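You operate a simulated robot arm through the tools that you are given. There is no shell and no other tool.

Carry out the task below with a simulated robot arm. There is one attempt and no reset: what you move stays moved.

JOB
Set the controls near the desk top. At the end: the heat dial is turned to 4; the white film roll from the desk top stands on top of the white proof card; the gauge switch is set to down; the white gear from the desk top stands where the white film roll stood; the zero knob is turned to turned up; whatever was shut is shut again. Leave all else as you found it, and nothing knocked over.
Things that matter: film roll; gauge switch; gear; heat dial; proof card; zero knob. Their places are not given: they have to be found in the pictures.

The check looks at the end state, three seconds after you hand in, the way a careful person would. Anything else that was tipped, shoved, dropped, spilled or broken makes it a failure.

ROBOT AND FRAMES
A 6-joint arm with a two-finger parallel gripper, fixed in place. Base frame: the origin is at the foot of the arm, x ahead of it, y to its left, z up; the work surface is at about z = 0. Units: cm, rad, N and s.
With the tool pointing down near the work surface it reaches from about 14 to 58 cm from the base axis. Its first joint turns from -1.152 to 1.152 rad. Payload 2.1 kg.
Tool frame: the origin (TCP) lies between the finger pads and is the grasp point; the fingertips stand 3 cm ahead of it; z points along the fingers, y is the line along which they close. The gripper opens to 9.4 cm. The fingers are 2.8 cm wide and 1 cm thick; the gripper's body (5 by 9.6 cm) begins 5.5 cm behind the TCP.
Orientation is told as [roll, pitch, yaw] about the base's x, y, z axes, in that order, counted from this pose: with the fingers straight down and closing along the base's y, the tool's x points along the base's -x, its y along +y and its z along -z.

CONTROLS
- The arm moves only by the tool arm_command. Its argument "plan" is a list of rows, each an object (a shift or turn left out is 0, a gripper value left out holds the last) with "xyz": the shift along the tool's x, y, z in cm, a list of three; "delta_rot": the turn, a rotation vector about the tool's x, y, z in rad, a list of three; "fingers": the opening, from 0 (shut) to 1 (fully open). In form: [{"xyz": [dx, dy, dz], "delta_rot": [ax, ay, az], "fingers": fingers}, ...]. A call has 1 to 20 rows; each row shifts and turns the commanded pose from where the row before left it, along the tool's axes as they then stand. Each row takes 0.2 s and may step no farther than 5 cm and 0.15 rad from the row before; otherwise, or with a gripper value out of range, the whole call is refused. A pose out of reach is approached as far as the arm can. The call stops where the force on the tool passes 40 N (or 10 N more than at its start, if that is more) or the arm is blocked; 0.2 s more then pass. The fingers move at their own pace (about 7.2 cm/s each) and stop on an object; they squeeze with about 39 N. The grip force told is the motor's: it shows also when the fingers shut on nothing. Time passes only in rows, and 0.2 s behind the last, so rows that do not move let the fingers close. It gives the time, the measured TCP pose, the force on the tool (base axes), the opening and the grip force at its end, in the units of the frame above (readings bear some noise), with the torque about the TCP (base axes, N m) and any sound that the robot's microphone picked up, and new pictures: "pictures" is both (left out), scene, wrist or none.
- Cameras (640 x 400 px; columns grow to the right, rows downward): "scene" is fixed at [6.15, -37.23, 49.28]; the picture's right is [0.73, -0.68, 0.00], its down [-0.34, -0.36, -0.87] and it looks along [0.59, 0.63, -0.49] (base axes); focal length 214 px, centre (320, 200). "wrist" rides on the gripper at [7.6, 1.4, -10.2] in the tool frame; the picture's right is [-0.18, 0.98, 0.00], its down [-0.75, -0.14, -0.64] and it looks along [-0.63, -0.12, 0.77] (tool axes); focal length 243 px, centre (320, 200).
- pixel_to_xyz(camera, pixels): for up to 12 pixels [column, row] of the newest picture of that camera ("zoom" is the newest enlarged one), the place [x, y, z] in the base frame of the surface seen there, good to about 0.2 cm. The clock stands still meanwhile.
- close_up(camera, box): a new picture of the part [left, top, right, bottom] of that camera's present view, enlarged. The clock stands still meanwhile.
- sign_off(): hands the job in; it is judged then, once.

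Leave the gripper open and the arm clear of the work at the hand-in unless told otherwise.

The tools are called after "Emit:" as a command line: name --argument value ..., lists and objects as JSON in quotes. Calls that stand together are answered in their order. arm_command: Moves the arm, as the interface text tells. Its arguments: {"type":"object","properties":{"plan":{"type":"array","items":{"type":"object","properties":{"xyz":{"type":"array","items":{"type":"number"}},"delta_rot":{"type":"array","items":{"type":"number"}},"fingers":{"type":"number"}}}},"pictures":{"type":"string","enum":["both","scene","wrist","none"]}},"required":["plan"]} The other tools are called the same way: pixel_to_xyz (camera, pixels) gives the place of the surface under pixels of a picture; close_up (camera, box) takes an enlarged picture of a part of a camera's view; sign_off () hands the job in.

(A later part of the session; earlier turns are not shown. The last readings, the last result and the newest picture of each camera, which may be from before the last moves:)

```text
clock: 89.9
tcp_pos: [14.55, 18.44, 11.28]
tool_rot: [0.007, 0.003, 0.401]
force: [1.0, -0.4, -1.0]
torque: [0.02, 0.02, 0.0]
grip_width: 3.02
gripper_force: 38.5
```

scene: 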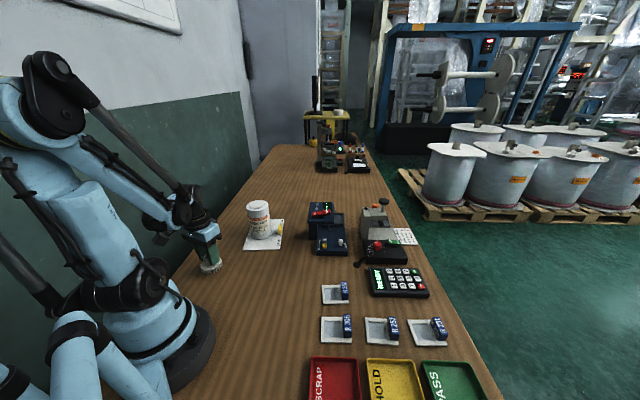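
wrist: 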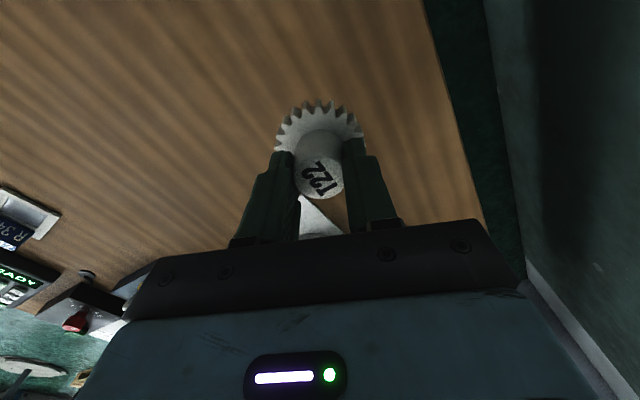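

The gear is held. I'll carry it in an arc, out to about (25,5) and then toward the roll's old spot.

Emit:
arm_command --plan '[{"xyz": [-0.82, -2.77, 0]}, {"xyz": [-0.82, -2.77, 0]}, {"xyz": [-0.82, -2.77, 0]}, {"xyz": [-0.82, -2.77, 0]}, {"xyz": [-0.82, -2.77, 0]}, {"xyz": [-0.82, -2.77, 0]}, {"xyz": [1.8, -1.8, 0]}, {"xyz": [1.8, -1.8, 0]}, {"xyz": [1.8, -1.8, 0]}, {"xyz": [1.8, -1.8, 0]}, {"xyz": [1.8, -1.8, 0]}, {"xyz": [1.8, -1.8, 0]}, {"xyz": [1.6, -1.5, 0]}, {"xyz": [0, 0, 0]}, {"xyz": [0, 0, 0]}]' --pictures "both"

Emit:
close_up --camera "scene" --box '[200, 230, 350, 370]'

```text
clock: 93.1
tcp_pos: [18.66, -10.94, 11.11]
tool_rot: [0.007, 0.004, 0.402]
force: [-0.6, -0.1, -1.0]
torque: [-0.02, -0.01, -0.01]
grip_width: 3.04
gripper_force: 38.6
```

scene: 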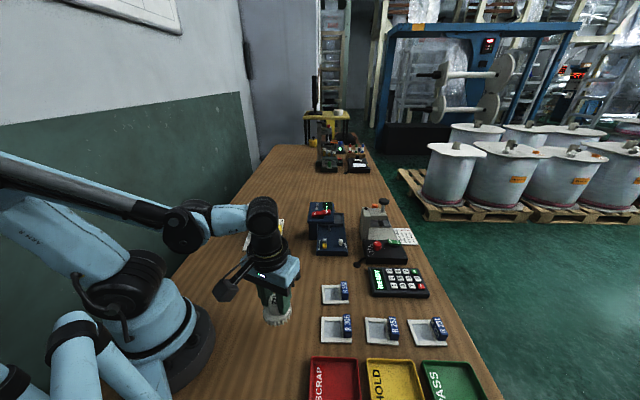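
wrist: 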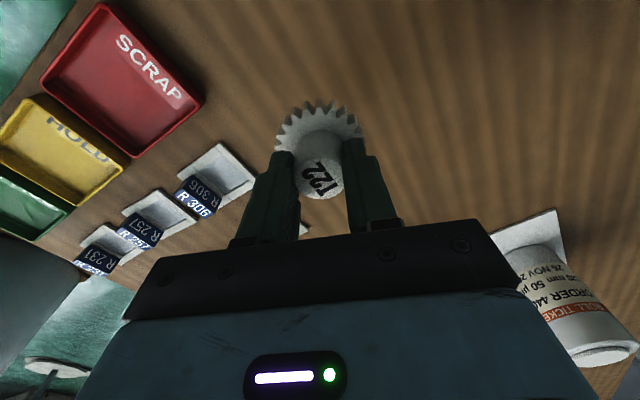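

```text
2.86 times, centred on (275, 300) of scene
```

zoom: 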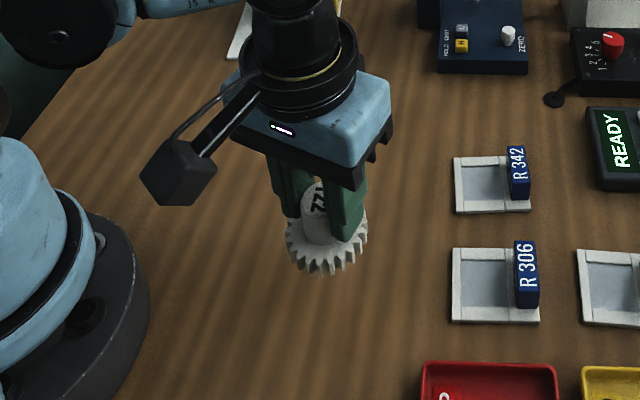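

Very near. I'll correct by (-0.36,-0.29) and read the pose again.

Emit:
arm_command --plan '[{"xyz": [0.445, -0.127, 0]}, {"xyz": [0, 0, 0]}]' --pictures "none"

Emit:
arm_command --plan '[{"xyz": [0, 0, 0]}]' --pictures "none"

Emit:
arm_command --plan '[{"xyz": [0, 0, 1.2]}, {"xyz": [0, 0, 1.5]}, {"xyz": [0, 0, 1.5]}, {"xyz": [0, 0, 1.2]}, {"xyz": [0, 0, 0]}]' --pictures "both"

```text
clock: 93.7
tcp_pos: [18.18, -11.21, 10.98]
tool_rot: [0.007, 0.003, 0.401]
force: [1.2, 0.4, -0.9]
torque: [-0.01, 0.0, 0.01]
grip_width: 3.03
gripper_force: 39.1
```

```text
clock: 94.1
tcp_pos: [18.21, -11.21, 10.99]
tool_rot: [0.007, 0.001, 0.4]
force: [-0.2, -0.1, -0.9]
torque: [0.03, 0.02, 0.01]
grip_width: 3.0
gripper_force: 38.3
```

```text
clock: 95.3
tcp_pos: [18.28, -11.48, 5.7]
tool_rot: [0.006, 0.005, 0.4]
force: [0.1, 0.0, -1.3]
torque: [-0.04, -0.01, 0.0]
grip_width: 3.0
gripper_force: 39.0
```

scene: 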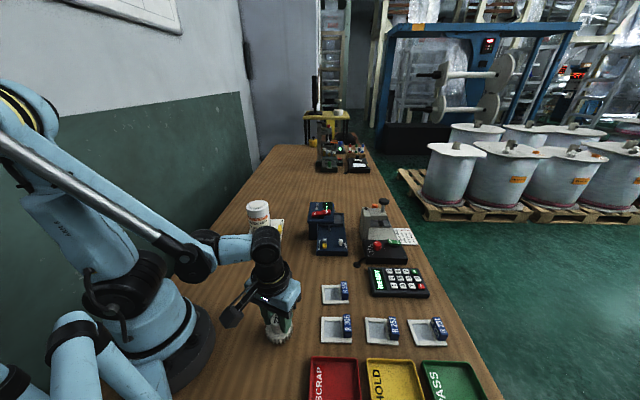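
wrist: 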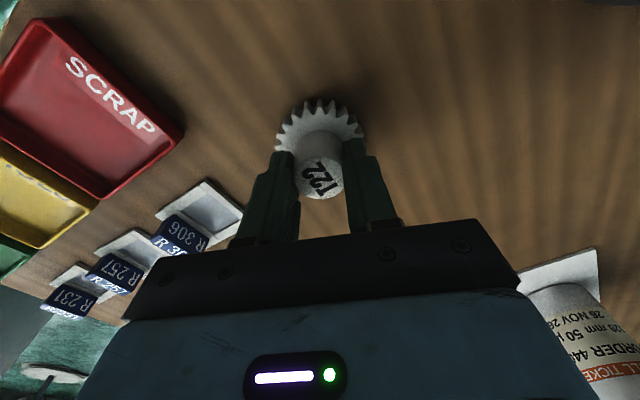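

Readings jitter by a few mm, so I'll creep down and keep reading.

Emit:
arm_command --plan '[{"xyz": [0, 0, 0.15]}, {"xyz": [0, 0, 0.1]}]' --pictures "none"

Emit:
arm_command --plan '[{"xyz": [-0.05, 0.1, 0.1]}, {"xyz": [0, 0, 0.05]}]' --pictures "none"

```text
clock: 95.9
tcp_pos: [18.32, -11.56, 5.43]
tool_rot: [0.006, 0.003, 0.401]
force: [0.5, -0.4, -0.9]
torque: [0.04, 0.0, 0.0]
grip_width: 2.99
gripper_force: 38.4
```

```text
clock: 96.4
tcp_pos: [18.24, -11.54, 5.25]
tool_rot: [0.008, 0.007, 0.403]
force: [-1.0, 1.9, 14.4]
torque: [-0.16, -0.21, 0.04]
grip_width: 3.02
gripper_force: 39.2
stopped in row 2: the force on the tool passed its limit at 43 N (the readings are from after the stop); the commanded pose is now the measured one
```

Touched down, but about 0.3 cm off in y. I'll raise slightly, shift +0.3 in y, and set it down again gently.

Emit:
arm_command --plan '[{"xyz": [0, 0, -0.4]}, {"xyz": [-0.117, 0.276, 0]}, {"xyz": [0, 0, 0]}]' --pictures "none"

Emit:
arm_command --plan '[{"xyz": [0, 0, 0.15]}, {"xyz": [0, 0, 0.08]}]' --pictures "none"

```text
clock: 97.2
tcp_pos: [18.25, -10.82, 5.63]
tool_rot: [0.01, 0.006, 0.401]
force: [-0.6, -0.1, -1.1]
torque: [-0.04, -0.03, -0.02]
grip_width: 3.03
gripper_force: 38.7
```

```text
clock: 97.8
tcp_pos: [18.41, -10.87, 5.46]
tool_rot: [0.009, 0.007, 0.402]
force: [0.2, -0.7, -0.9]
torque: [0.02, -0.01, 0.0]
grip_width: 3.0
gripper_force: 38.7
```

Emit:
arm_command --plan '[{"xyz": [0.2, -0.26, 0]}, {"xyz": [0, 0, 0]}]' --pictures "none"

Emit:
arm_command --plan '[{"xyz": [0, 0, 0.1]}, {"xyz": [0, 0, 0.06]}]' --pictures "none"

```text
clock: 98.4
tcp_pos: [18.22, -11.29, 5.29]
tool_rot: [0.011, 0.005, 0.403]
force: [0.1, 0.1, -0.3]
torque: [-0.01, -0.02, -0.04]
grip_width: 3.0
gripper_force: 39.0
```

```text
clock: 99.0
tcp_pos: [18.18, -11.32, 5.42]
tool_rot: [0.008, 0.005, 0.4]
force: [0.1, 0.0, 0.0]
torque: [0.01, 0.0, 0.01]
grip_width: 3.01
gripper_force: 39.5
```

Position (18.2,-11.3) is good, and the force near zero suggests it's just touching. One more tiny step down to confirm contact.

Emit:
arm_command --plan '[{"xyz": [0, 0, 0.06]}]' --pictures "wrist"

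Emit:
close_up --camera "scene" --box '[230, 280, 330, 360]'

```text
clock: 99.6
tcp_pos: [18.25, -11.44, 5.26]
tool_rot: [0.009, 0.004, 0.403]
force: [-1.5, 2.6, 14.0]
torque: [-0.18, -0.12, 0.03]
grip_width: 3.01
gripper_force: 38.9
stopped in row 1: the force on the tool passed its limit at 41 N (the readings are from after the stop); the commanded pose is now the measured one
```

wrist: 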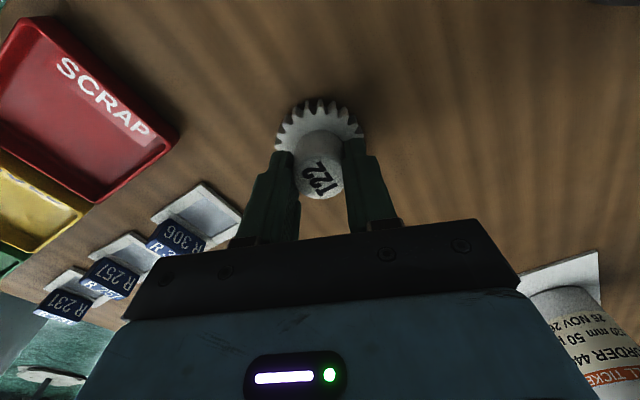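

```text
5.00 times, centred on (280, 320) of scene
```

zoom: 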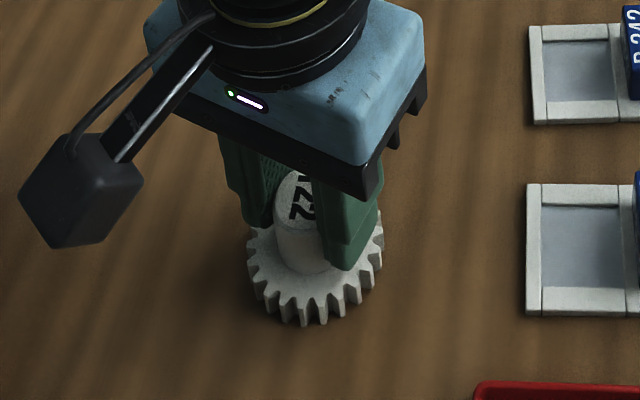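

The gear is on the desk. Relieve slightly, open, then lift straight up.

Emit:
arm_command --plan '[{"xyz": [0, 0, -0.05]}, {"fingers": 0.6}, {"fingers": 0.6}, {"fingers": 0.6}, {"xyz": [0, 0, -1.5]}, {"xyz": [0, 0, -3]}, {"xyz": [0, 0, -4]}, {"xyz": [0, 0, -4]}, {"xyz": [2, 2, -2]}, {"xyz": [0, 0, 0]}]' --pictures "both"

Emit:
close_up --camera "scene" --box '[230, 280, 330, 360]'

```text
clock: 101.8
tcp_pos: [15.79, -10.43, 19.98]
tool_rot: [0.012, 0.006, 0.404]
force: [0.6, 0.1, 0.6]
torque: [0.04, 0.0, 0.03]
grip_width: 5.63
gripper_force: 0.2
```

scene: 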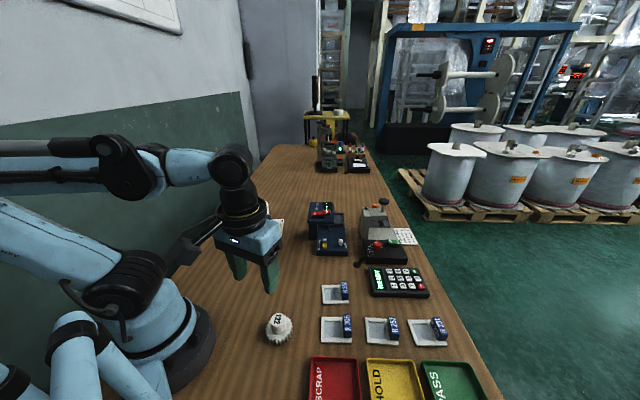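
wrist: 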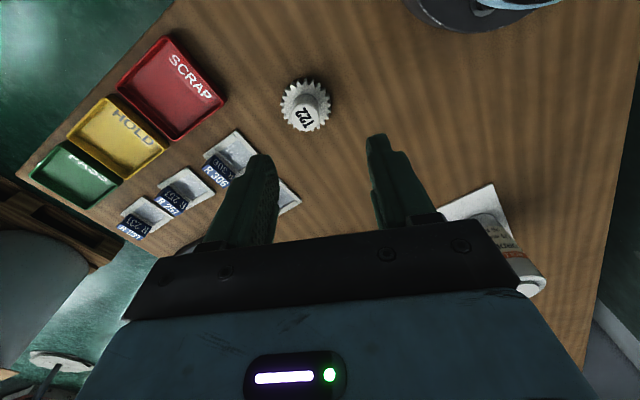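

```text
5.00 times, centred on (280, 320) of scene
```

zoom: 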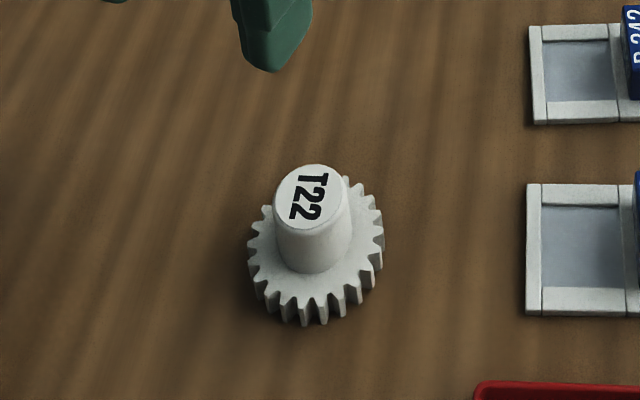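

The gear stands upright. I'll measure its position and check all the other items.

Emit:
pixel_to_xyz --camera "zoom" --pixels '[[314, 197], [280, 205], [345, 195], [252, 240], [382, 240], [305, 318], [310, 230]]'

Emit:
close_up --camera "scene" --box '[230, 185, 430, 275]'

Emit:
close_up --camera "scene" --box '[318, 225, 358, 260]'

Emit:
close_up --camera "scene" --box '[355, 232, 425, 272]'

```text
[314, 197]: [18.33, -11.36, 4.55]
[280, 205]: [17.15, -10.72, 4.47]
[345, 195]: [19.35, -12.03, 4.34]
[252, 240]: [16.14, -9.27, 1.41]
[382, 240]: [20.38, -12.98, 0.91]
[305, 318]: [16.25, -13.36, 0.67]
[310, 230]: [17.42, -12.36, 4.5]
```

```text
3.20 times, centred on (330, 230) of scene
```

zoom: 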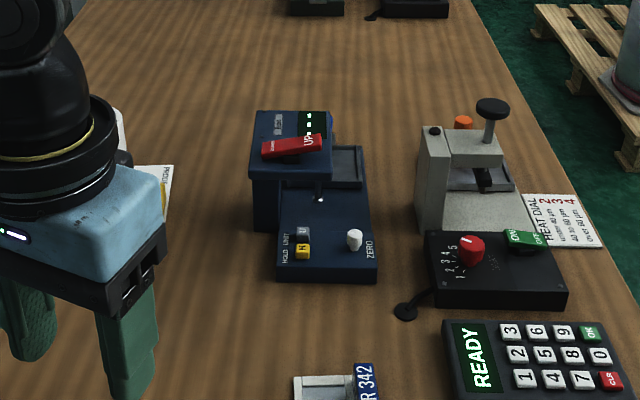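

```text
11.43 times, centred on (338, 242) of scene
```

zoom: 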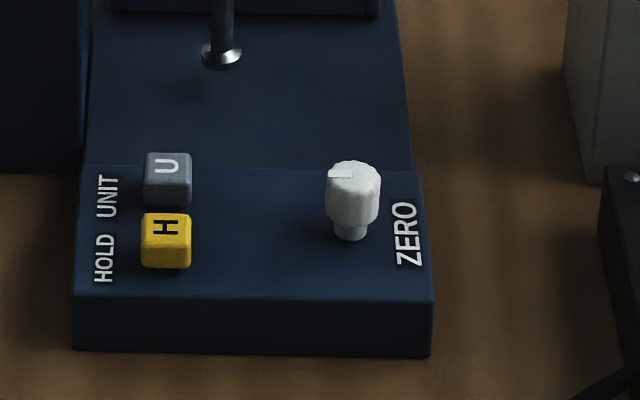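

```text
9.14 times, centred on (390, 252) of scene
```

zoom: 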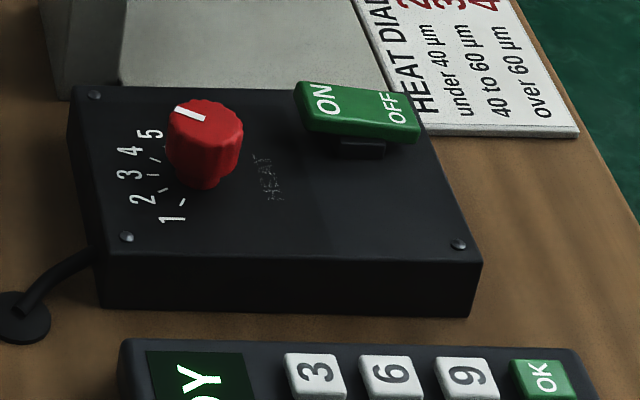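

The gear's centre is at about (18.3,-11.4), right where the roll stood. The dial and switch look right. For the zero knob, I want to be sure the starting position really was a stop, because that decides which end is "up". I'll go back, turn it clockwise with careful centring, and see where it stops.

Emit:
arm_command --plan '[{"xyz": [-2, -0.6, -1]}, {"xyz": [-4.0, -1.2, 0], "fingers": 0.36}, {"xyz": [-4.0, -1.2, 0]}, {"xyz": [-4.0, -1.22, 0]}, {"xyz": [-4.0, -1.22, 0]}, {"xyz": [-4.0, -1.22, 0]}, {"xyz": [-4.0, -1.22, 0]}, {"xyz": [-4.0, -1.22, 0]}, {"delta_rot": [0, 0, -0.137]}, {"delta_rot": [0, 0, -0.137]}, {"delta_rot": [0, 0, -0.137]}, {"delta_rot": [0, 0, -0.137]}, {"delta_rot": [0, 0, -0.137]}, {"delta_rot": [0, 0, -0.137]}, {"delta_rot": [0, 0, -0.137]}, {"delta_rot": [0, 0, -0.137]}, {"delta_rot": [0, 0, -0.137]}, {"delta_rot": [0, 0, -0.137]}, {"delta_rot": [0, 0, -0.137]}, {"delta_rot": [0, 0, -0.137]}]' --pictures "both"

Emit:
close_up --camera "wrist" --box '[290, 70, 370, 150]'

```text
clock: 106.0
tcp_pos: [46.84, -7.06, 20.46]
tool_rot: [0.005, -0.01, 2.049]
force: [-0.6, 0.5, -0.6]
torque: [0.0, -0.02, 0.01]
grip_width: 3.42
gripper_force: 0.1
```

scene: 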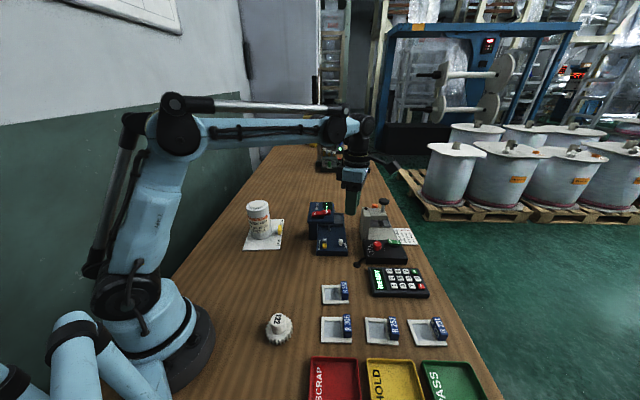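
wrist: 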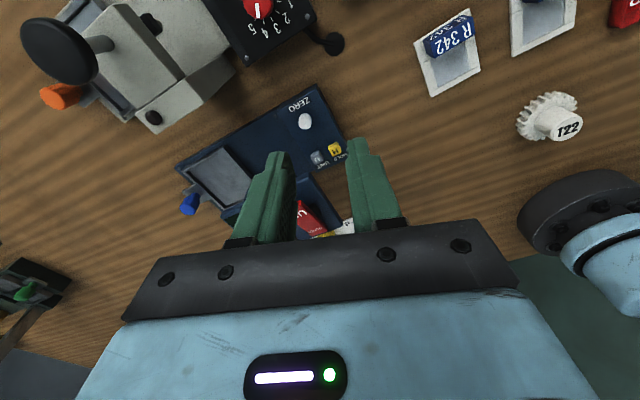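

```text
5.00 times, centred on (330, 110) of wrist
```

zoom: 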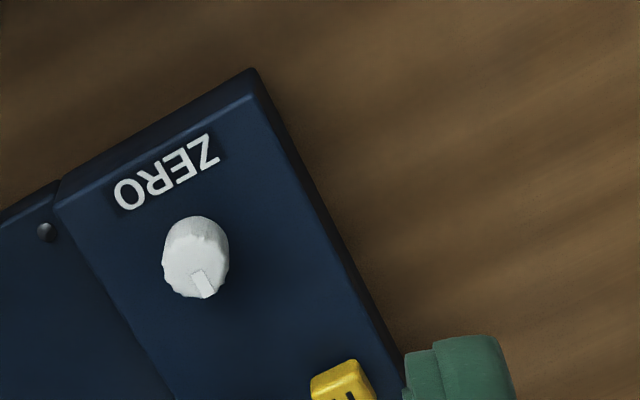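

From here the pointer lines up with the label's upward direction at its counter-clockwise stop. I'll measure the knob centre from this view.

Emit:
pixel_to_xyz --camera "zoom" --pixels '[[194, 268], [166, 268], [225, 262], [194, 292], [194, 245], [180, 290], [212, 290], [200, 225]]'

```text
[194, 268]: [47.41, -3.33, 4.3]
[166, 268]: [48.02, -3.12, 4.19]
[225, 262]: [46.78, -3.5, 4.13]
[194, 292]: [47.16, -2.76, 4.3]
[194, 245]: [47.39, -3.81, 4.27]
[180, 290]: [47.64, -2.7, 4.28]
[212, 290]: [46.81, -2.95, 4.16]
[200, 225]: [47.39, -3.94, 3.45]
```

Knob centre is about (47.37,-3.32). I'll tilt and descend most of the way.

Emit:
arm_command --plan '[{"delta_rot": [0, -0.117, 0]}, {"delta_rot": [0, -0.117, 0]}, {"delta_rot": [0, -0.117, 0]}, {"xyz": [0.5, -0.41, 2.7]}, {"xyz": [0.5, -0.41, 2.7]}, {"xyz": [0.5, -0.41, 2.7]}, {"xyz": [0.5, -0.41, 2.7]}, {"xyz": [0, 0, 0]}]' --pictures "both"

Emit:
close_up --camera "scene" --box '[300, 170, 420, 270]'

```text
clock: 107.8
tcp_pos: [47.44, -4.63, 9.69]
tool_rot: [0.005, -0.361, 2.046]
force: [0.4, 0.0, -0.3]
torque: [0.0, 0.01, 0.01]
grip_width: 3.38
gripper_force: 0.0
```

scene: 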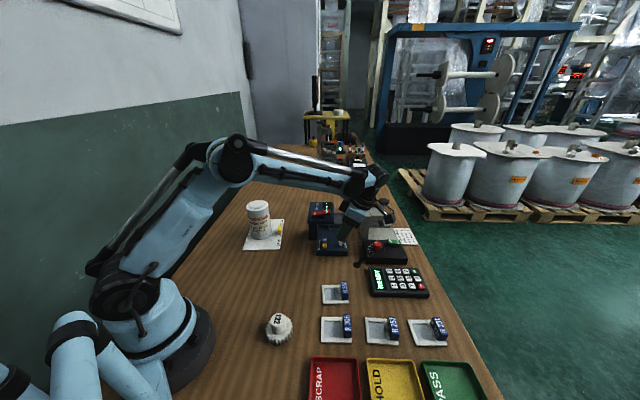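
wrist: 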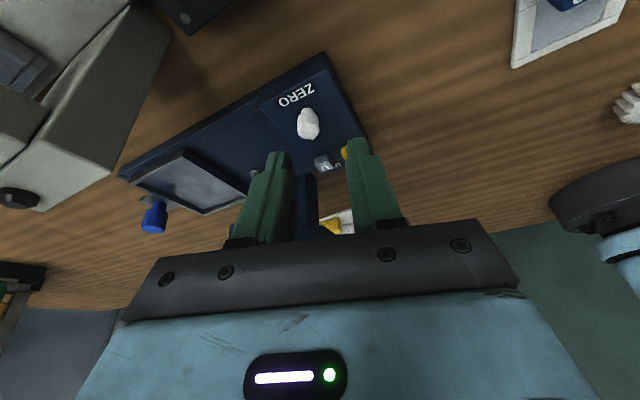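

```text
4.00 times, centred on (360, 220) of scene
```

zoom: 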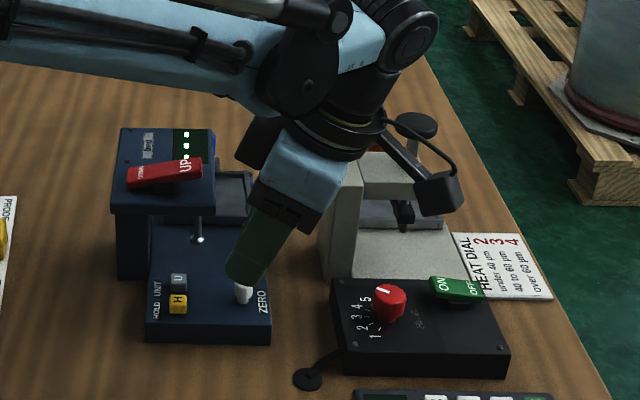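

I notice a black block on the gripper's side opposite the camera (zoom 262,145); that is what touched the rocker before. The rocker's UP end is higher now, so I'll measure the clearance before going lower.

Emit:
pixel_to_xyz --camera "zoom" --pixels '[[240, 155], [262, 170], [262, 130], [280, 125], [245, 135], [250, 165], [195, 165], [200, 180], [270, 215], [310, 225], [350, 160], [435, 195]]'

```text
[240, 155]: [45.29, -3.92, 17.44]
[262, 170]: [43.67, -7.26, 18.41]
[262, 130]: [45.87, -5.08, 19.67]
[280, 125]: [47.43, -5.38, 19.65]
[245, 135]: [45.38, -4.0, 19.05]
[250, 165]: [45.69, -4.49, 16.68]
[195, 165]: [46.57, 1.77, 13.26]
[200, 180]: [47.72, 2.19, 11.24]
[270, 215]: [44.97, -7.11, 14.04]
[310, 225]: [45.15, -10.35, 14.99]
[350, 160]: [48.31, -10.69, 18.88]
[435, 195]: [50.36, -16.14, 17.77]
```

By my geometry the block clears the rocker by about 2 cm at the final height. I'll descend the rest of the way.

Emit:
arm_command --plan '[{"xyz": [0.26, -0.18, 1.28]}, {"xyz": [0.26, -0.18, 1.28]}, {"xyz": [0.25, -0.18, 1.25]}, {"xyz": [0, 0, 0]}]' --pictures "wrist"

Emit:
close_up --camera "wrist" --box '[230, 90, 410, 250]'

```text
clock: 108.8
tcp_pos: [47.43, -3.52, 5.95]
tool_rot: [0.004, -0.361, 2.045]
force: [-0.1, 0.3, -0.4]
torque: [-0.03, 0.02, 0.01]
grip_width: 3.37
gripper_force: 0.1
```

wrist: 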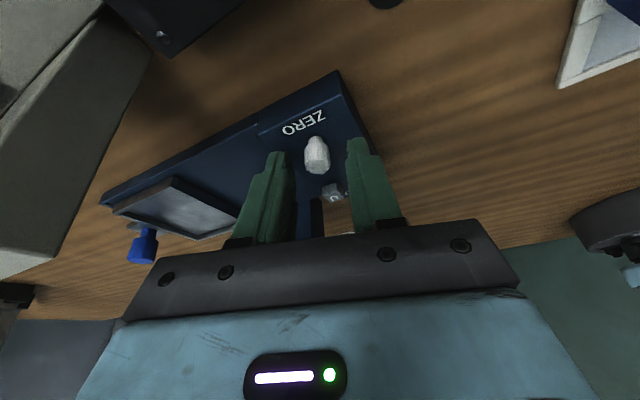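

```text
2.50 times, centred on (320, 170) of wrist
```

zoom: 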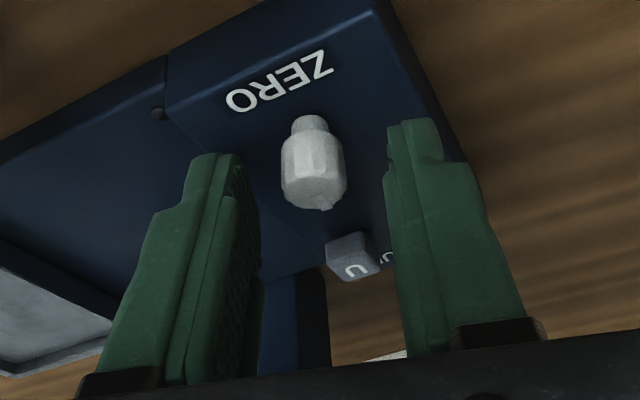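

Centred between the fingers. I'll shift slightly, grip, and rotate clockwise 0.55 rad.

Emit:
arm_command --plan '[{"xyz": [0.4, -0.04, 0]}, {"xyz": [0, 0, 0]}, {"fingers": 0.0}, {"fingers": 0.0}, {"fingers": 0.0}]' --pictures "none"

Emit:
arm_command --plan '[{"xyz": [0, 0.083, 0], "delta_rot": [0.0485, 0, 0.1287]}, {"xyz": [0, 0.083, 0], "delta_rot": [0.0485, 0, 0.1287]}, {"xyz": [0, 0.083, 0], "delta_rot": [0.0485, 0, 0.1287]}, {"xyz": [0, 0.083, 0], "delta_rot": [0.0485, 0, 0.1287]}]' --pictures "none"

Emit:
arm_command --plan '[{"xyz": [0, 0.083, 0], "delta_rot": [0.0485, 0, 0.1287]}, {"xyz": [0, 0.083, 0], "delta_rot": [0.0485, 0, 0.1287]}, {"xyz": [0, 0.083, 0], "delta_rot": [0.0485, 0, 0.1287]}]' --pictures "wrist"

Emit:
close_up --camera "wrist" --box '[230, 90, 410, 250]'

```text
clock: 110.0
tcp_pos: [47.75, -3.96, 5.8]
tool_rot: [0.004, -0.36, 2.044]
force: [7.7, 1.6, 0.4]
torque: [0.12, -0.16, -0.06]
grip_width: 1.42
gripper_force: 45.2
```

```text
clock: 111.0
tcp_pos: [47.35, -4.11, 5.85]
tool_rot: [0.012, -0.361, 1.492]
force: [-22.3, 4.5, 2.0]
torque: [0.35, 0.45, 0.2]
grip_width: 1.43
gripper_force: 45.2
```

```text
clock: 111.8
tcp_pos: [47.08, -4.03, 5.7]
tool_rot: [0.017, -0.358, 1.082]
force: [-29.1, 11.2, 2.8]
torque: [1.21, 0.08, 0.24]
grip_width: 1.43
gripper_force: 44.8
```

wrist: 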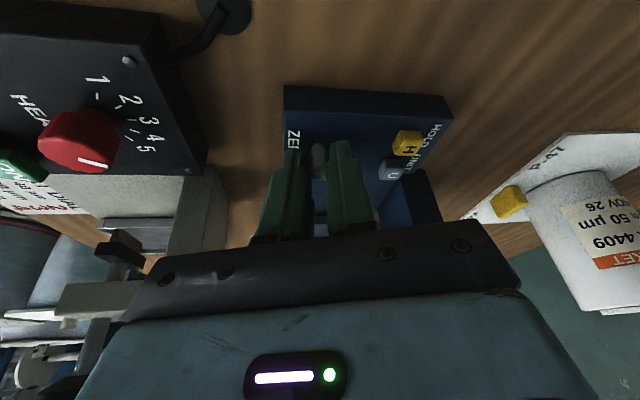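

```text
2.50 times, centred on (320, 170) of wrist
```

zoom: 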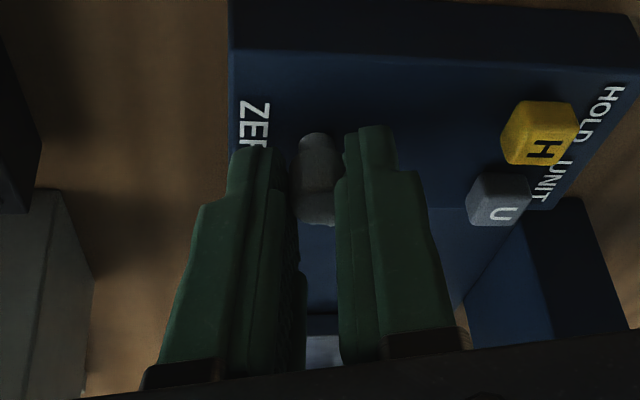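

Releasing to see how far the pointer turned.

Emit:
arm_command --plan '[{"fingers": 0.36}, {"fingers": 0.36}, {"xyz": [0, 0, -1.5]}, {"xyz": [0, 0, -2]}, {"xyz": [0, 0, -2]}, {"delta_rot": [0, 0.118, 0]}, {"delta_rot": [0, 0.118, 0]}, {"delta_rot": [0, 0.118, 0]}, {"xyz": [0, 0, -3]}, {"xyz": [0, 0, 0]}]' --pictures "wrist"

Emit:
close_up --camera "wrist" --box '[290, 100, 360, 170]'

Emit:
close_up --camera "scene" --box '[318, 225, 358, 260]'

```text
clock: 114.0
tcp_pos: [46.21, -5.75, 14.07]
tool_rot: [0.002, -0.005, 1.085]
force: [-0.1, -0.4, 0.2]
torque: [0.02, 0.0, -0.01]
grip_width: 3.39
gripper_force: 0.0
```

wrist: 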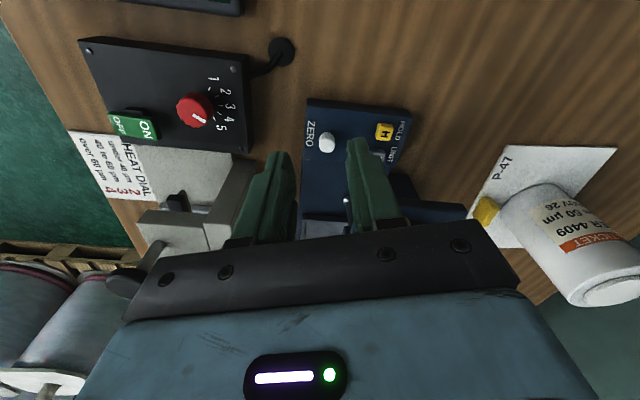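

```text
5.71 times, centred on (325, 135) of wrist
```

zoom: 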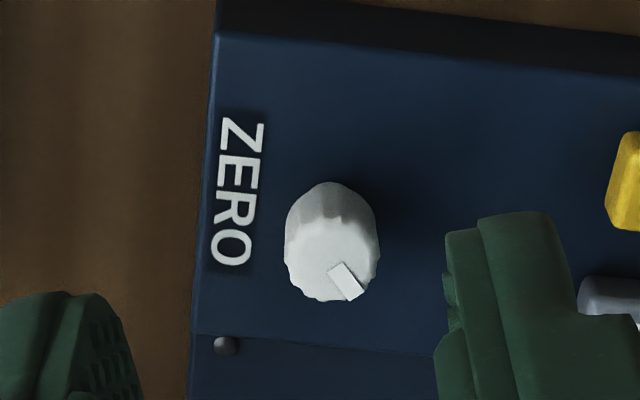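

```text
11.43 times, centred on (338, 242) of scene
```

zoom: 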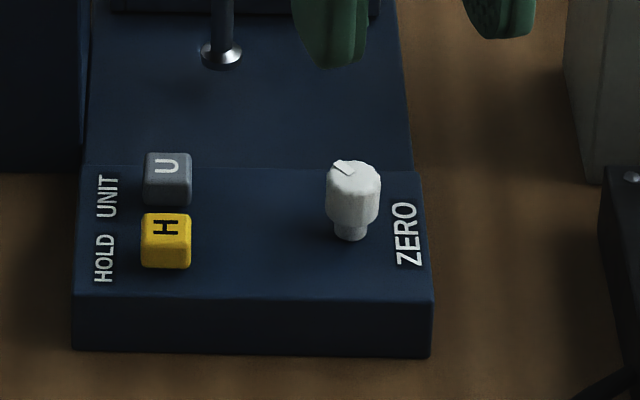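

The knob followed 1:1 clockwise (now about 54° clockwise from label-up). Repeating to find the clockwise stop.

Emit:
arm_command --plan '[{"delta_rot": [0, 0, -0.137]}, {"delta_rot": [0, 0, -0.137]}, {"delta_rot": [0, 0, -0.137]}, {"delta_rot": [0, 0, -0.137]}, {"delta_rot": [0, 0, -0.137]}, {"delta_rot": [0, 0, -0.137]}, {"delta_rot": [0, 0, -0.137]}, {"delta_rot": [0, -0.118, 0]}, {"delta_rot": [0, -0.118, 0]}, {"delta_rot": [0, -0.118, 0]}, {"xyz": [0.38, -0.425, 1.62]}, {"xyz": [0.38, -0.425, 1.62]}, {"xyz": [0.38, -0.425, 1.62]}, {"xyz": [0.38, -0.425, 1.62]}, {"xyz": [0.38, -0.425, 1.5]}, {"xyz": [0, 0, 0]}]' --pictures "wrist"

```text
clock: 117.4
tcp_pos: [47.55, -3.92, 5.87]
tool_rot: [-0.002, -0.359, 2.044]
force: [-0.3, 0.6, 0.0]
torque: [0.01, 0.0, 0.01]
grip_width: 3.35
gripper_force: 0.1
```

wrist: 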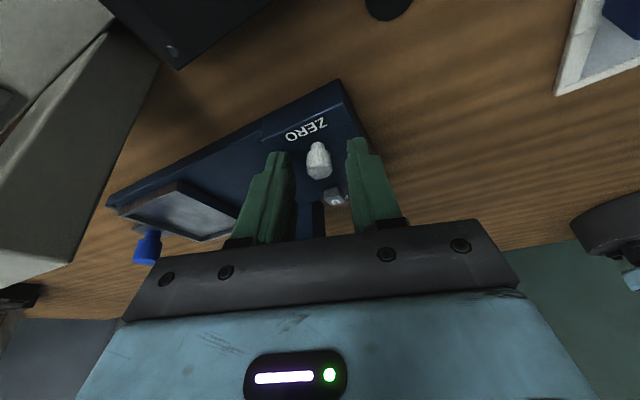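

Emit:
arm_command --plan '[{"fingers": 0.0}, {"fingers": 0.0}, {"fingers": 0.0}, {"xyz": [0, 0.095, 0], "delta_rot": [0.0485, 0, 0.1287]}, {"xyz": [0, 0.095, 0], "delta_rot": [0.0485, 0, 0.1287]}, {"xyz": [0, 0.095, 0], "delta_rot": [0.0485, 0, 0.1287]}, {"xyz": [0, 0.095, 0], "delta_rot": [0.0485, 0, 0.1287]}, {"xyz": [0, 0.095, 0], "delta_rot": [0.0485, 0, 0.1287]}, {"xyz": [0, 0.095, 0], "delta_rot": [0.0485, 0, 0.1287]}, {"xyz": [0, 0.095, 0], "delta_rot": [0.0485, 0, 0.1287]}]' --pictures "none"

Emit:
arm_command --plan '[{"fingers": 0.36}, {"fingers": 0.36}, {"xyz": [0, 0, -1.5]}, {"xyz": [0, 0, -2]}, {"xyz": [0, 0, -2]}, {"delta_rot": [0, 0.118, 0]}, {"delta_rot": [0, 0.118, 0]}, {"delta_rot": [0, 0.118, 0]}, {"xyz": [0, 0, -3]}, {"xyz": [0, 0, 0]}]' --pictures "wrist"

Emit:
close_up --camera "wrist" --box '[290, 100, 360, 170]'

Emit:
close_up --camera "scene" --box '[318, 225, 358, 260]'

```text
clock: 119.7
tcp_pos: [47.0, -3.99, 5.87]
tool_rot: [0.007, -0.362, 1.083]
force: [-0.2, 0.6, 5.1]
torque: [-0.05, 0.01, -0.01]
grip_width: 1.44
gripper_force: 45.0
stopped in row 10: the force on the tool passed its limit at 42 N (the readings are from after the stop); the commanded pose is now the measured one
```

```text
clock: 121.9
tcp_pos: [46.15, -5.65, 13.95]
tool_rot: [0.006, -0.007, 1.085]
force: [0.2, 0.1, -0.2]
torque: [0.0, -0.03, -0.03]
grip_width: 3.39
gripper_force: 0.1
```

wrist: 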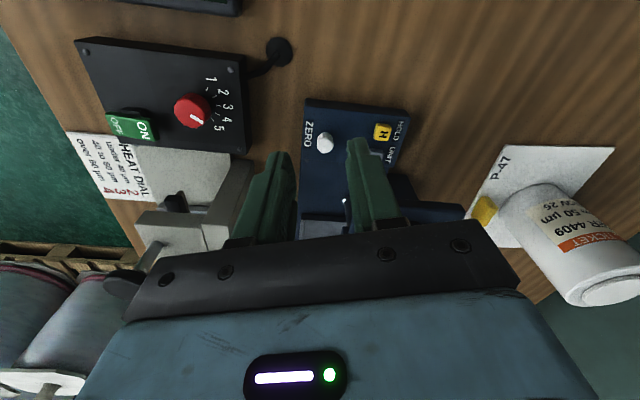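

```text
5.71 times, centred on (325, 135) of wrist
```

zoom: 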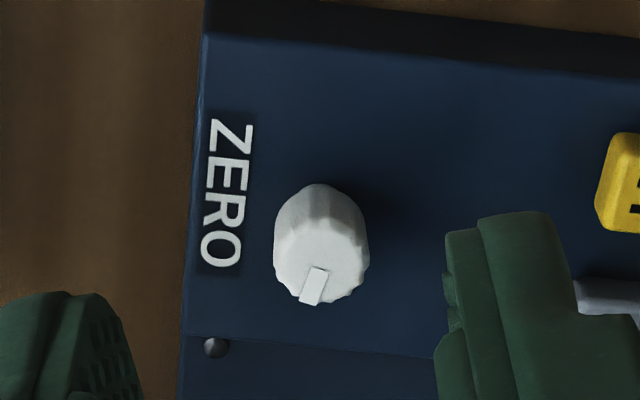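

```text
11.43 times, centred on (338, 242) of scene
```

zoom: 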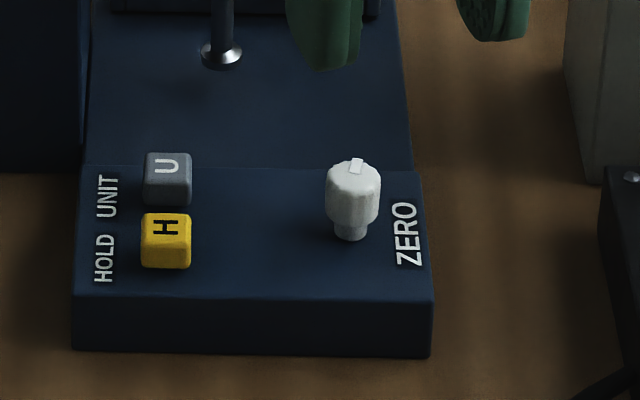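

Now about 97° clockwise from label-up, compared with about 126° at the start. One more clockwise cycle will show whether it stops at the start position.

Emit:
arm_command --plan '[{"delta_rot": [0, 0, -0.137]}, {"delta_rot": [0, 0, -0.137]}, {"delta_rot": [0, 0, -0.137]}, {"delta_rot": [0, 0, -0.137]}, {"delta_rot": [0, 0, -0.137]}, {"delta_rot": [0, 0, -0.137]}, {"delta_rot": [0, 0, -0.137]}, {"delta_rot": [0, -0.118, 0]}, {"delta_rot": [0, -0.118, 0]}, {"delta_rot": [0, -0.118, 0]}, {"xyz": [0.38, -0.425, 1.62]}, {"xyz": [0.38, -0.425, 1.62]}, {"xyz": [0.38, -0.425, 1.62]}, {"xyz": [0.38, -0.425, 1.62]}, {"xyz": [0.38, -0.425, 1.4]}, {"xyz": [0, 0, 0]}]' --pictures "none"

Emit:
arm_command --plan '[{"fingers": 0.0}, {"fingers": 0.0}, {"fingers": 0.0}, {"xyz": [0, 0.09, 0], "delta_rot": [0.0485, 0, 0.1287]}, {"xyz": [0, 0.09, 0], "delta_rot": [0.0485, 0, 0.1287]}, {"xyz": [0, 0.09, 0], "delta_rot": [0.0485, 0, 0.1287]}]' --pictures "none"

Emit:
arm_command --plan '[{"xyz": [0, 0.08, 0], "delta_rot": [0.0485, 0, 0.1287]}, {"xyz": [0, 0.08, 0], "delta_rot": [0.0485, 0, 0.1287]}, {"xyz": [0, 0.08, 0], "delta_rot": [0.0485, 0, 0.1287]}, {"xyz": [0, 0.08, 0], "delta_rot": [0.0485, 0, 0.1287]}]' --pictures "none"

Emit:
arm_command --plan '[{"fingers": 0.36}, {"fingers": 0.36}, {"xyz": [0, 0, -1.5]}, {"xyz": [0, 0, -2]}, {"xyz": [0, 0, -2]}, {"delta_rot": [0, 0.118, 0]}, {"delta_rot": [0, 0.118, 0]}, {"delta_rot": [0, 0.118, 0]}, {"xyz": [0, 0, -3]}, {"xyz": [0, 0, 0]}]' --pictures "wrist"

Emit:
close_up --camera "wrist" --box '[290, 100, 360, 170]'

Emit:
close_up --camera "scene" --box '[318, 225, 358, 260]'

```text
clock: 125.3
tcp_pos: [47.33, -4.0, 5.89]
tool_rot: [-0.003, -0.362, 2.044]
force: [0.1, 0.3, -0.2]
torque: [-0.01, -0.01, -0.03]
grip_width: 3.37
gripper_force: 0.1
```

```text
clock: 126.6
tcp_pos: [47.45, -3.89, 5.87]
tool_rot: [-0.013, -0.362, 1.751]
force: [0.8, 0.8, -2.4]
torque: [0.09, -0.05, -0.01]
grip_width: 1.42
gripper_force: 44.5
stopped in row 6: the force on the tool passed its limit at 41 N (the readings are from after the stop); the commanded pose is now the measured one
```

```text
clock: 127.6
tcp_pos: [47.05, -3.76, 5.88]
tool_rot: [-0.012, -0.368, 1.196]
force: [11.2, -3.5, 9.6]
torque: [-0.57, -0.13, -0.08]
grip_width: 1.44
gripper_force: 44.9
```

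```text
clock: 129.8
tcp_pos: [46.39, -5.79, 14.12]
tool_rot: [-0.009, -0.012, 1.197]
force: [-0.7, -1.0, 1.0]
torque: [-0.01, 0.02, 0.0]
grip_width: 3.37
gripper_force: 0.0
```

wrist: 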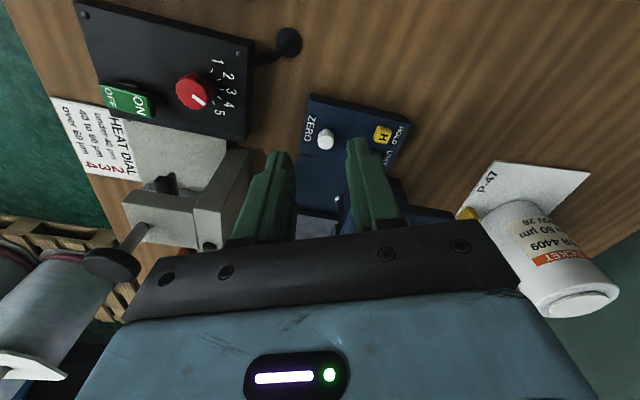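

```text
5.71 times, centred on (325, 135) of wrist
```

zoom: 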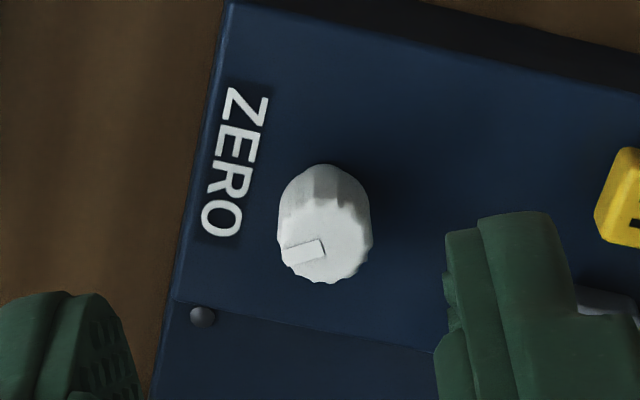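

```text
11.43 times, centred on (338, 242) of scene
```

zoom: 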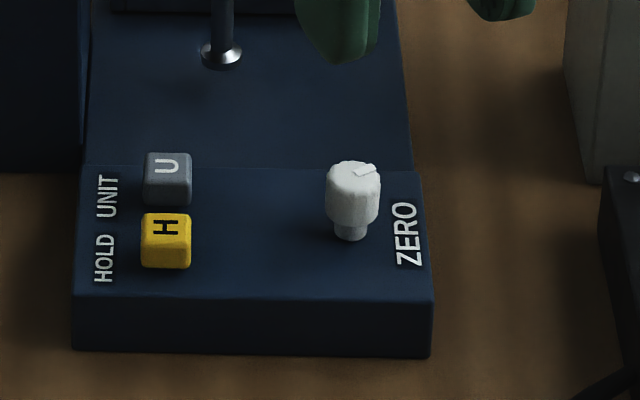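

The pointer may now be past its starting direction. I'll zoom in more closely to measure it accurately.

Emit:
close_up --camera "wrist" --box '[305, 110, 345, 150]'

Emit:
close_up --camera "scene" --box '[332, 235, 348, 250]'

```text
10.00 times, centred on (325, 130) of wrist
```

zoom: 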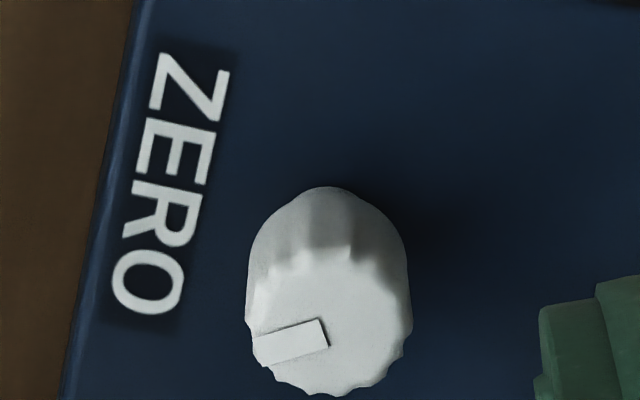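

```text
16.00 times, centred on (340, 242) of scene
```

zoom: 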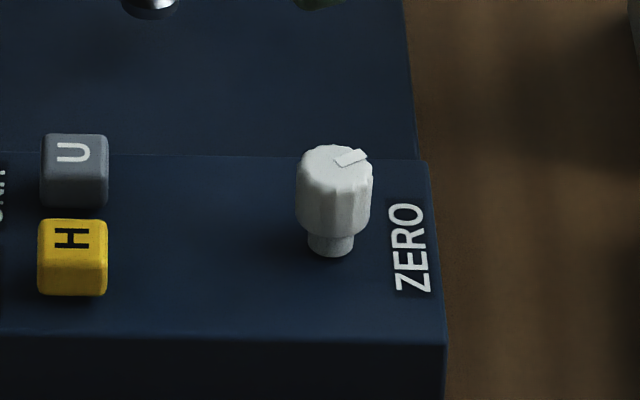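

Measured carefully, the pointer is now about 152° clockwise from label-up, so the starting position (about 126°) was not a stop. I'll continue clockwise to find the real one.

Emit:
arm_command --plan '[{"delta_rot": [0, 0, -0.1413]}, {"delta_rot": [0, 0, -0.1413]}, {"delta_rot": [0, 0, -0.1413]}, {"delta_rot": [0, 0, -0.1413]}, {"delta_rot": [0, 0, -0.1413]}, {"delta_rot": [0, 0, -0.1413]}, {"delta_rot": [0, -0.118, 0]}, {"delta_rot": [0, -0.118, 0]}, {"delta_rot": [0, -0.115, 0]}, {"xyz": [0.363, -0.383, 1.62]}, {"xyz": [0.363, -0.383, 1.62]}, {"xyz": [0.363, -0.383, 1.62]}, {"xyz": [0.363, -0.383, 1.62]}, {"xyz": [0.363, -0.383, 1.55]}, {"xyz": [0, 0, 0]}]' --pictures "wrist"

Emit:
close_up --camera "wrist" --box '[230, 90, 410, 250]'

```text
clock: 133.0
tcp_pos: [47.58, -3.94, 5.78]
tool_rot: [-0.016, -0.354, 2.048]
force: [0.1, -0.6, -0.3]
torque: [0.02, 0.0, 0.0]
grip_width: 3.39
gripper_force: 0.0
```

wrist: 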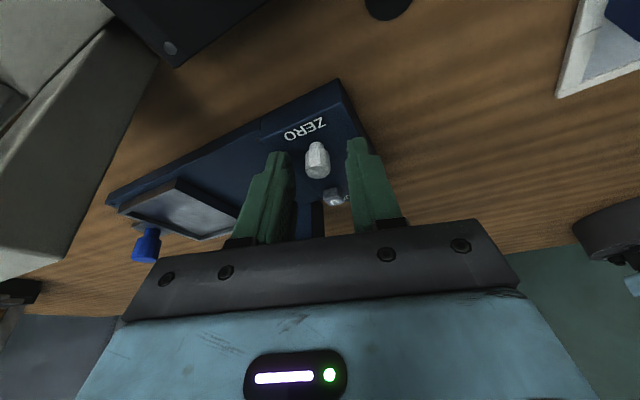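

```text
2.50 times, centred on (320, 170) of wrist
```

zoom: 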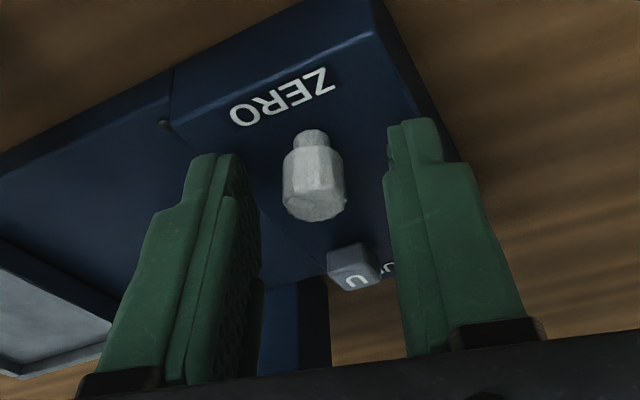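

Well centred. Gripping and turning clockwise in two parts, watching the torque.

Emit:
arm_command --plan '[{"fingers": 0.0}, {"fingers": 0.0}, {"fingers": 0.0}, {"xyz": [0, 0.09, 0], "delta_rot": [0.0485, 0, 0.1287]}, {"xyz": [0, 0.09, 0], "delta_rot": [0.0485, 0, 0.1287]}, {"xyz": [0, 0.09, 0], "delta_rot": [0.0485, 0, 0.1287]}]' --pictures "none"

Emit:
arm_command --plan '[{"xyz": [0, 0.09, 0], "delta_rot": [0.0485, 0, 0.1287]}, {"xyz": [0, 0.09, 0], "delta_rot": [0.0485, 0, 0.1287]}, {"xyz": [0, 0.09, 0], "delta_rot": [0.0485, 0, 0.1287]}, {"xyz": [0, 0.09, 0], "delta_rot": [0.0485, 0, 0.1287]}]' --pictures "none"

Emit:
arm_command --plan '[{"fingers": 0.36}, {"fingers": 0.36}, {"xyz": [0, 0, -1.5]}, {"xyz": [0, 0, -2]}, {"xyz": [0, 0, -2]}, {"delta_rot": [0, 0.118, 0]}, {"delta_rot": [0, 0.118, 0]}, {"delta_rot": [0, 0.118, 0]}, {"xyz": [0, 0, -3]}, {"xyz": [0, 0, 0]}]' --pictures "wrist"

Emit:
close_up --camera "wrist" --box '[300, 105, 350, 155]'

Emit:
close_up --camera "scene" --box '[332, 235, 348, 250]'

```text
clock: 134.4
tcp_pos: [47.35, -4.02, 5.73]
tool_rot: [-0.02, -0.359, 1.636]
force: [12.7, 5.0, -12.1]
torque: [-1.11, -0.39, -0.09]
grip_width: 1.43
gripper_force: 45.2
```

```text
clock: 135.4
tcp_pos: [47.03, -3.79, 5.7]
tool_rot: [-0.017, -0.369, 1.084]
force: [5.0, -7.1, 1.0]
torque: [-0.79, 0.2, -0.06]
grip_width: 1.45
gripper_force: 45.2
```

```text
clock: 137.6
tcp_pos: [45.79, -5.4, 13.87]
tool_rot: [-0.014, -0.012, 1.082]
force: [-0.4, -0.8, 1.2]
torque: [-0.03, -0.01, -0.02]
grip_width: 3.38
gripper_force: 0.1
```

wrist: 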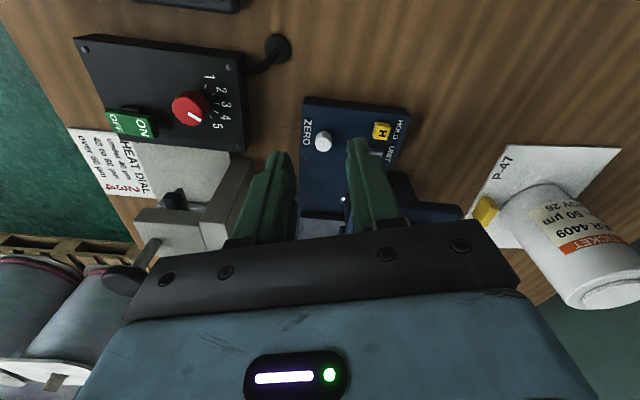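

```text
8.00 times, centred on (325, 130) of wrist
```

zoom: 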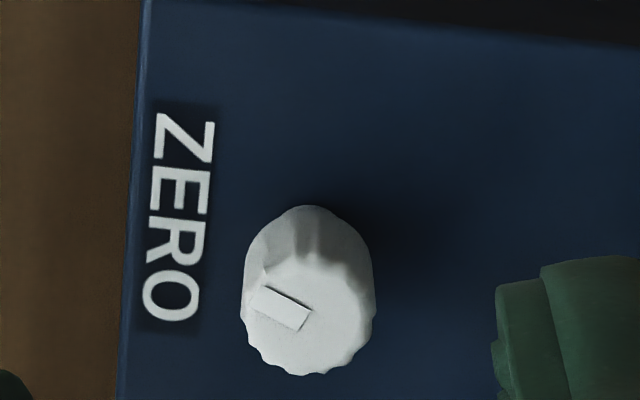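

```text
16.00 times, centred on (340, 242) of scene
```

zoom: 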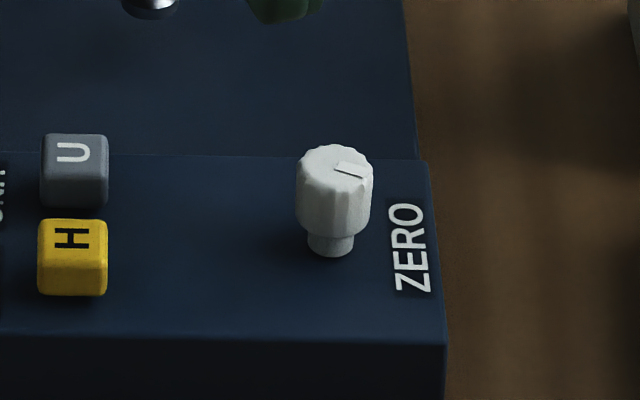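

Now about 198° clockwise from label-up, so still turning freely. Continuing.

Emit:
arm_command --plan '[{"delta_rot": [0, 0, -0.137]}, {"delta_rot": [0, 0, -0.137]}, {"delta_rot": [0, 0, -0.137]}, {"delta_rot": [0, 0, -0.137]}, {"delta_rot": [0, 0, -0.137]}, {"delta_rot": [0, 0, -0.137]}, {"delta_rot": [0, 0, -0.137]}, {"delta_rot": [0, -0.115, 0]}, {"delta_rot": [0, -0.115, 0]}, {"delta_rot": [0, -0.115, 0]}, {"xyz": [0.34, -0.5, 1.6]}, {"xyz": [0.34, -0.5, 1.6]}, {"xyz": [0.34, -0.5, 1.6]}, {"xyz": [0.34, -0.5, 1.6]}, {"xyz": [0.34, -0.48, 1.5]}, {"xyz": [0, 0, 0]}]' --pictures "wrist"

Emit:
close_up --camera "wrist" --box '[230, 90, 410, 250]'

```text
clock: 141.0
tcp_pos: [47.85, -3.46, 5.99]
tool_rot: [-0.023, -0.343, 2.049]
force: [0.3, -0.9, -0.2]
torque: [0.0, -0.02, 0.0]
grip_width: 3.39
gripper_force: 0.1
```

wrist: 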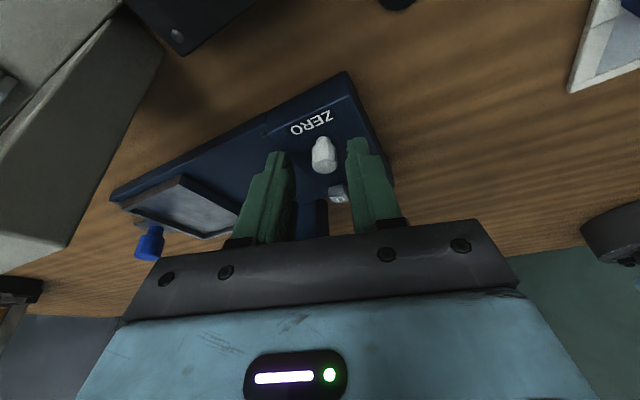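

```text
2.50 times, centred on (320, 170) of wrist
```

zoom: 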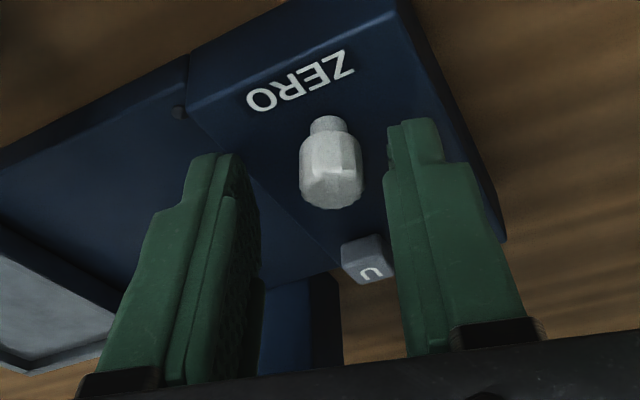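

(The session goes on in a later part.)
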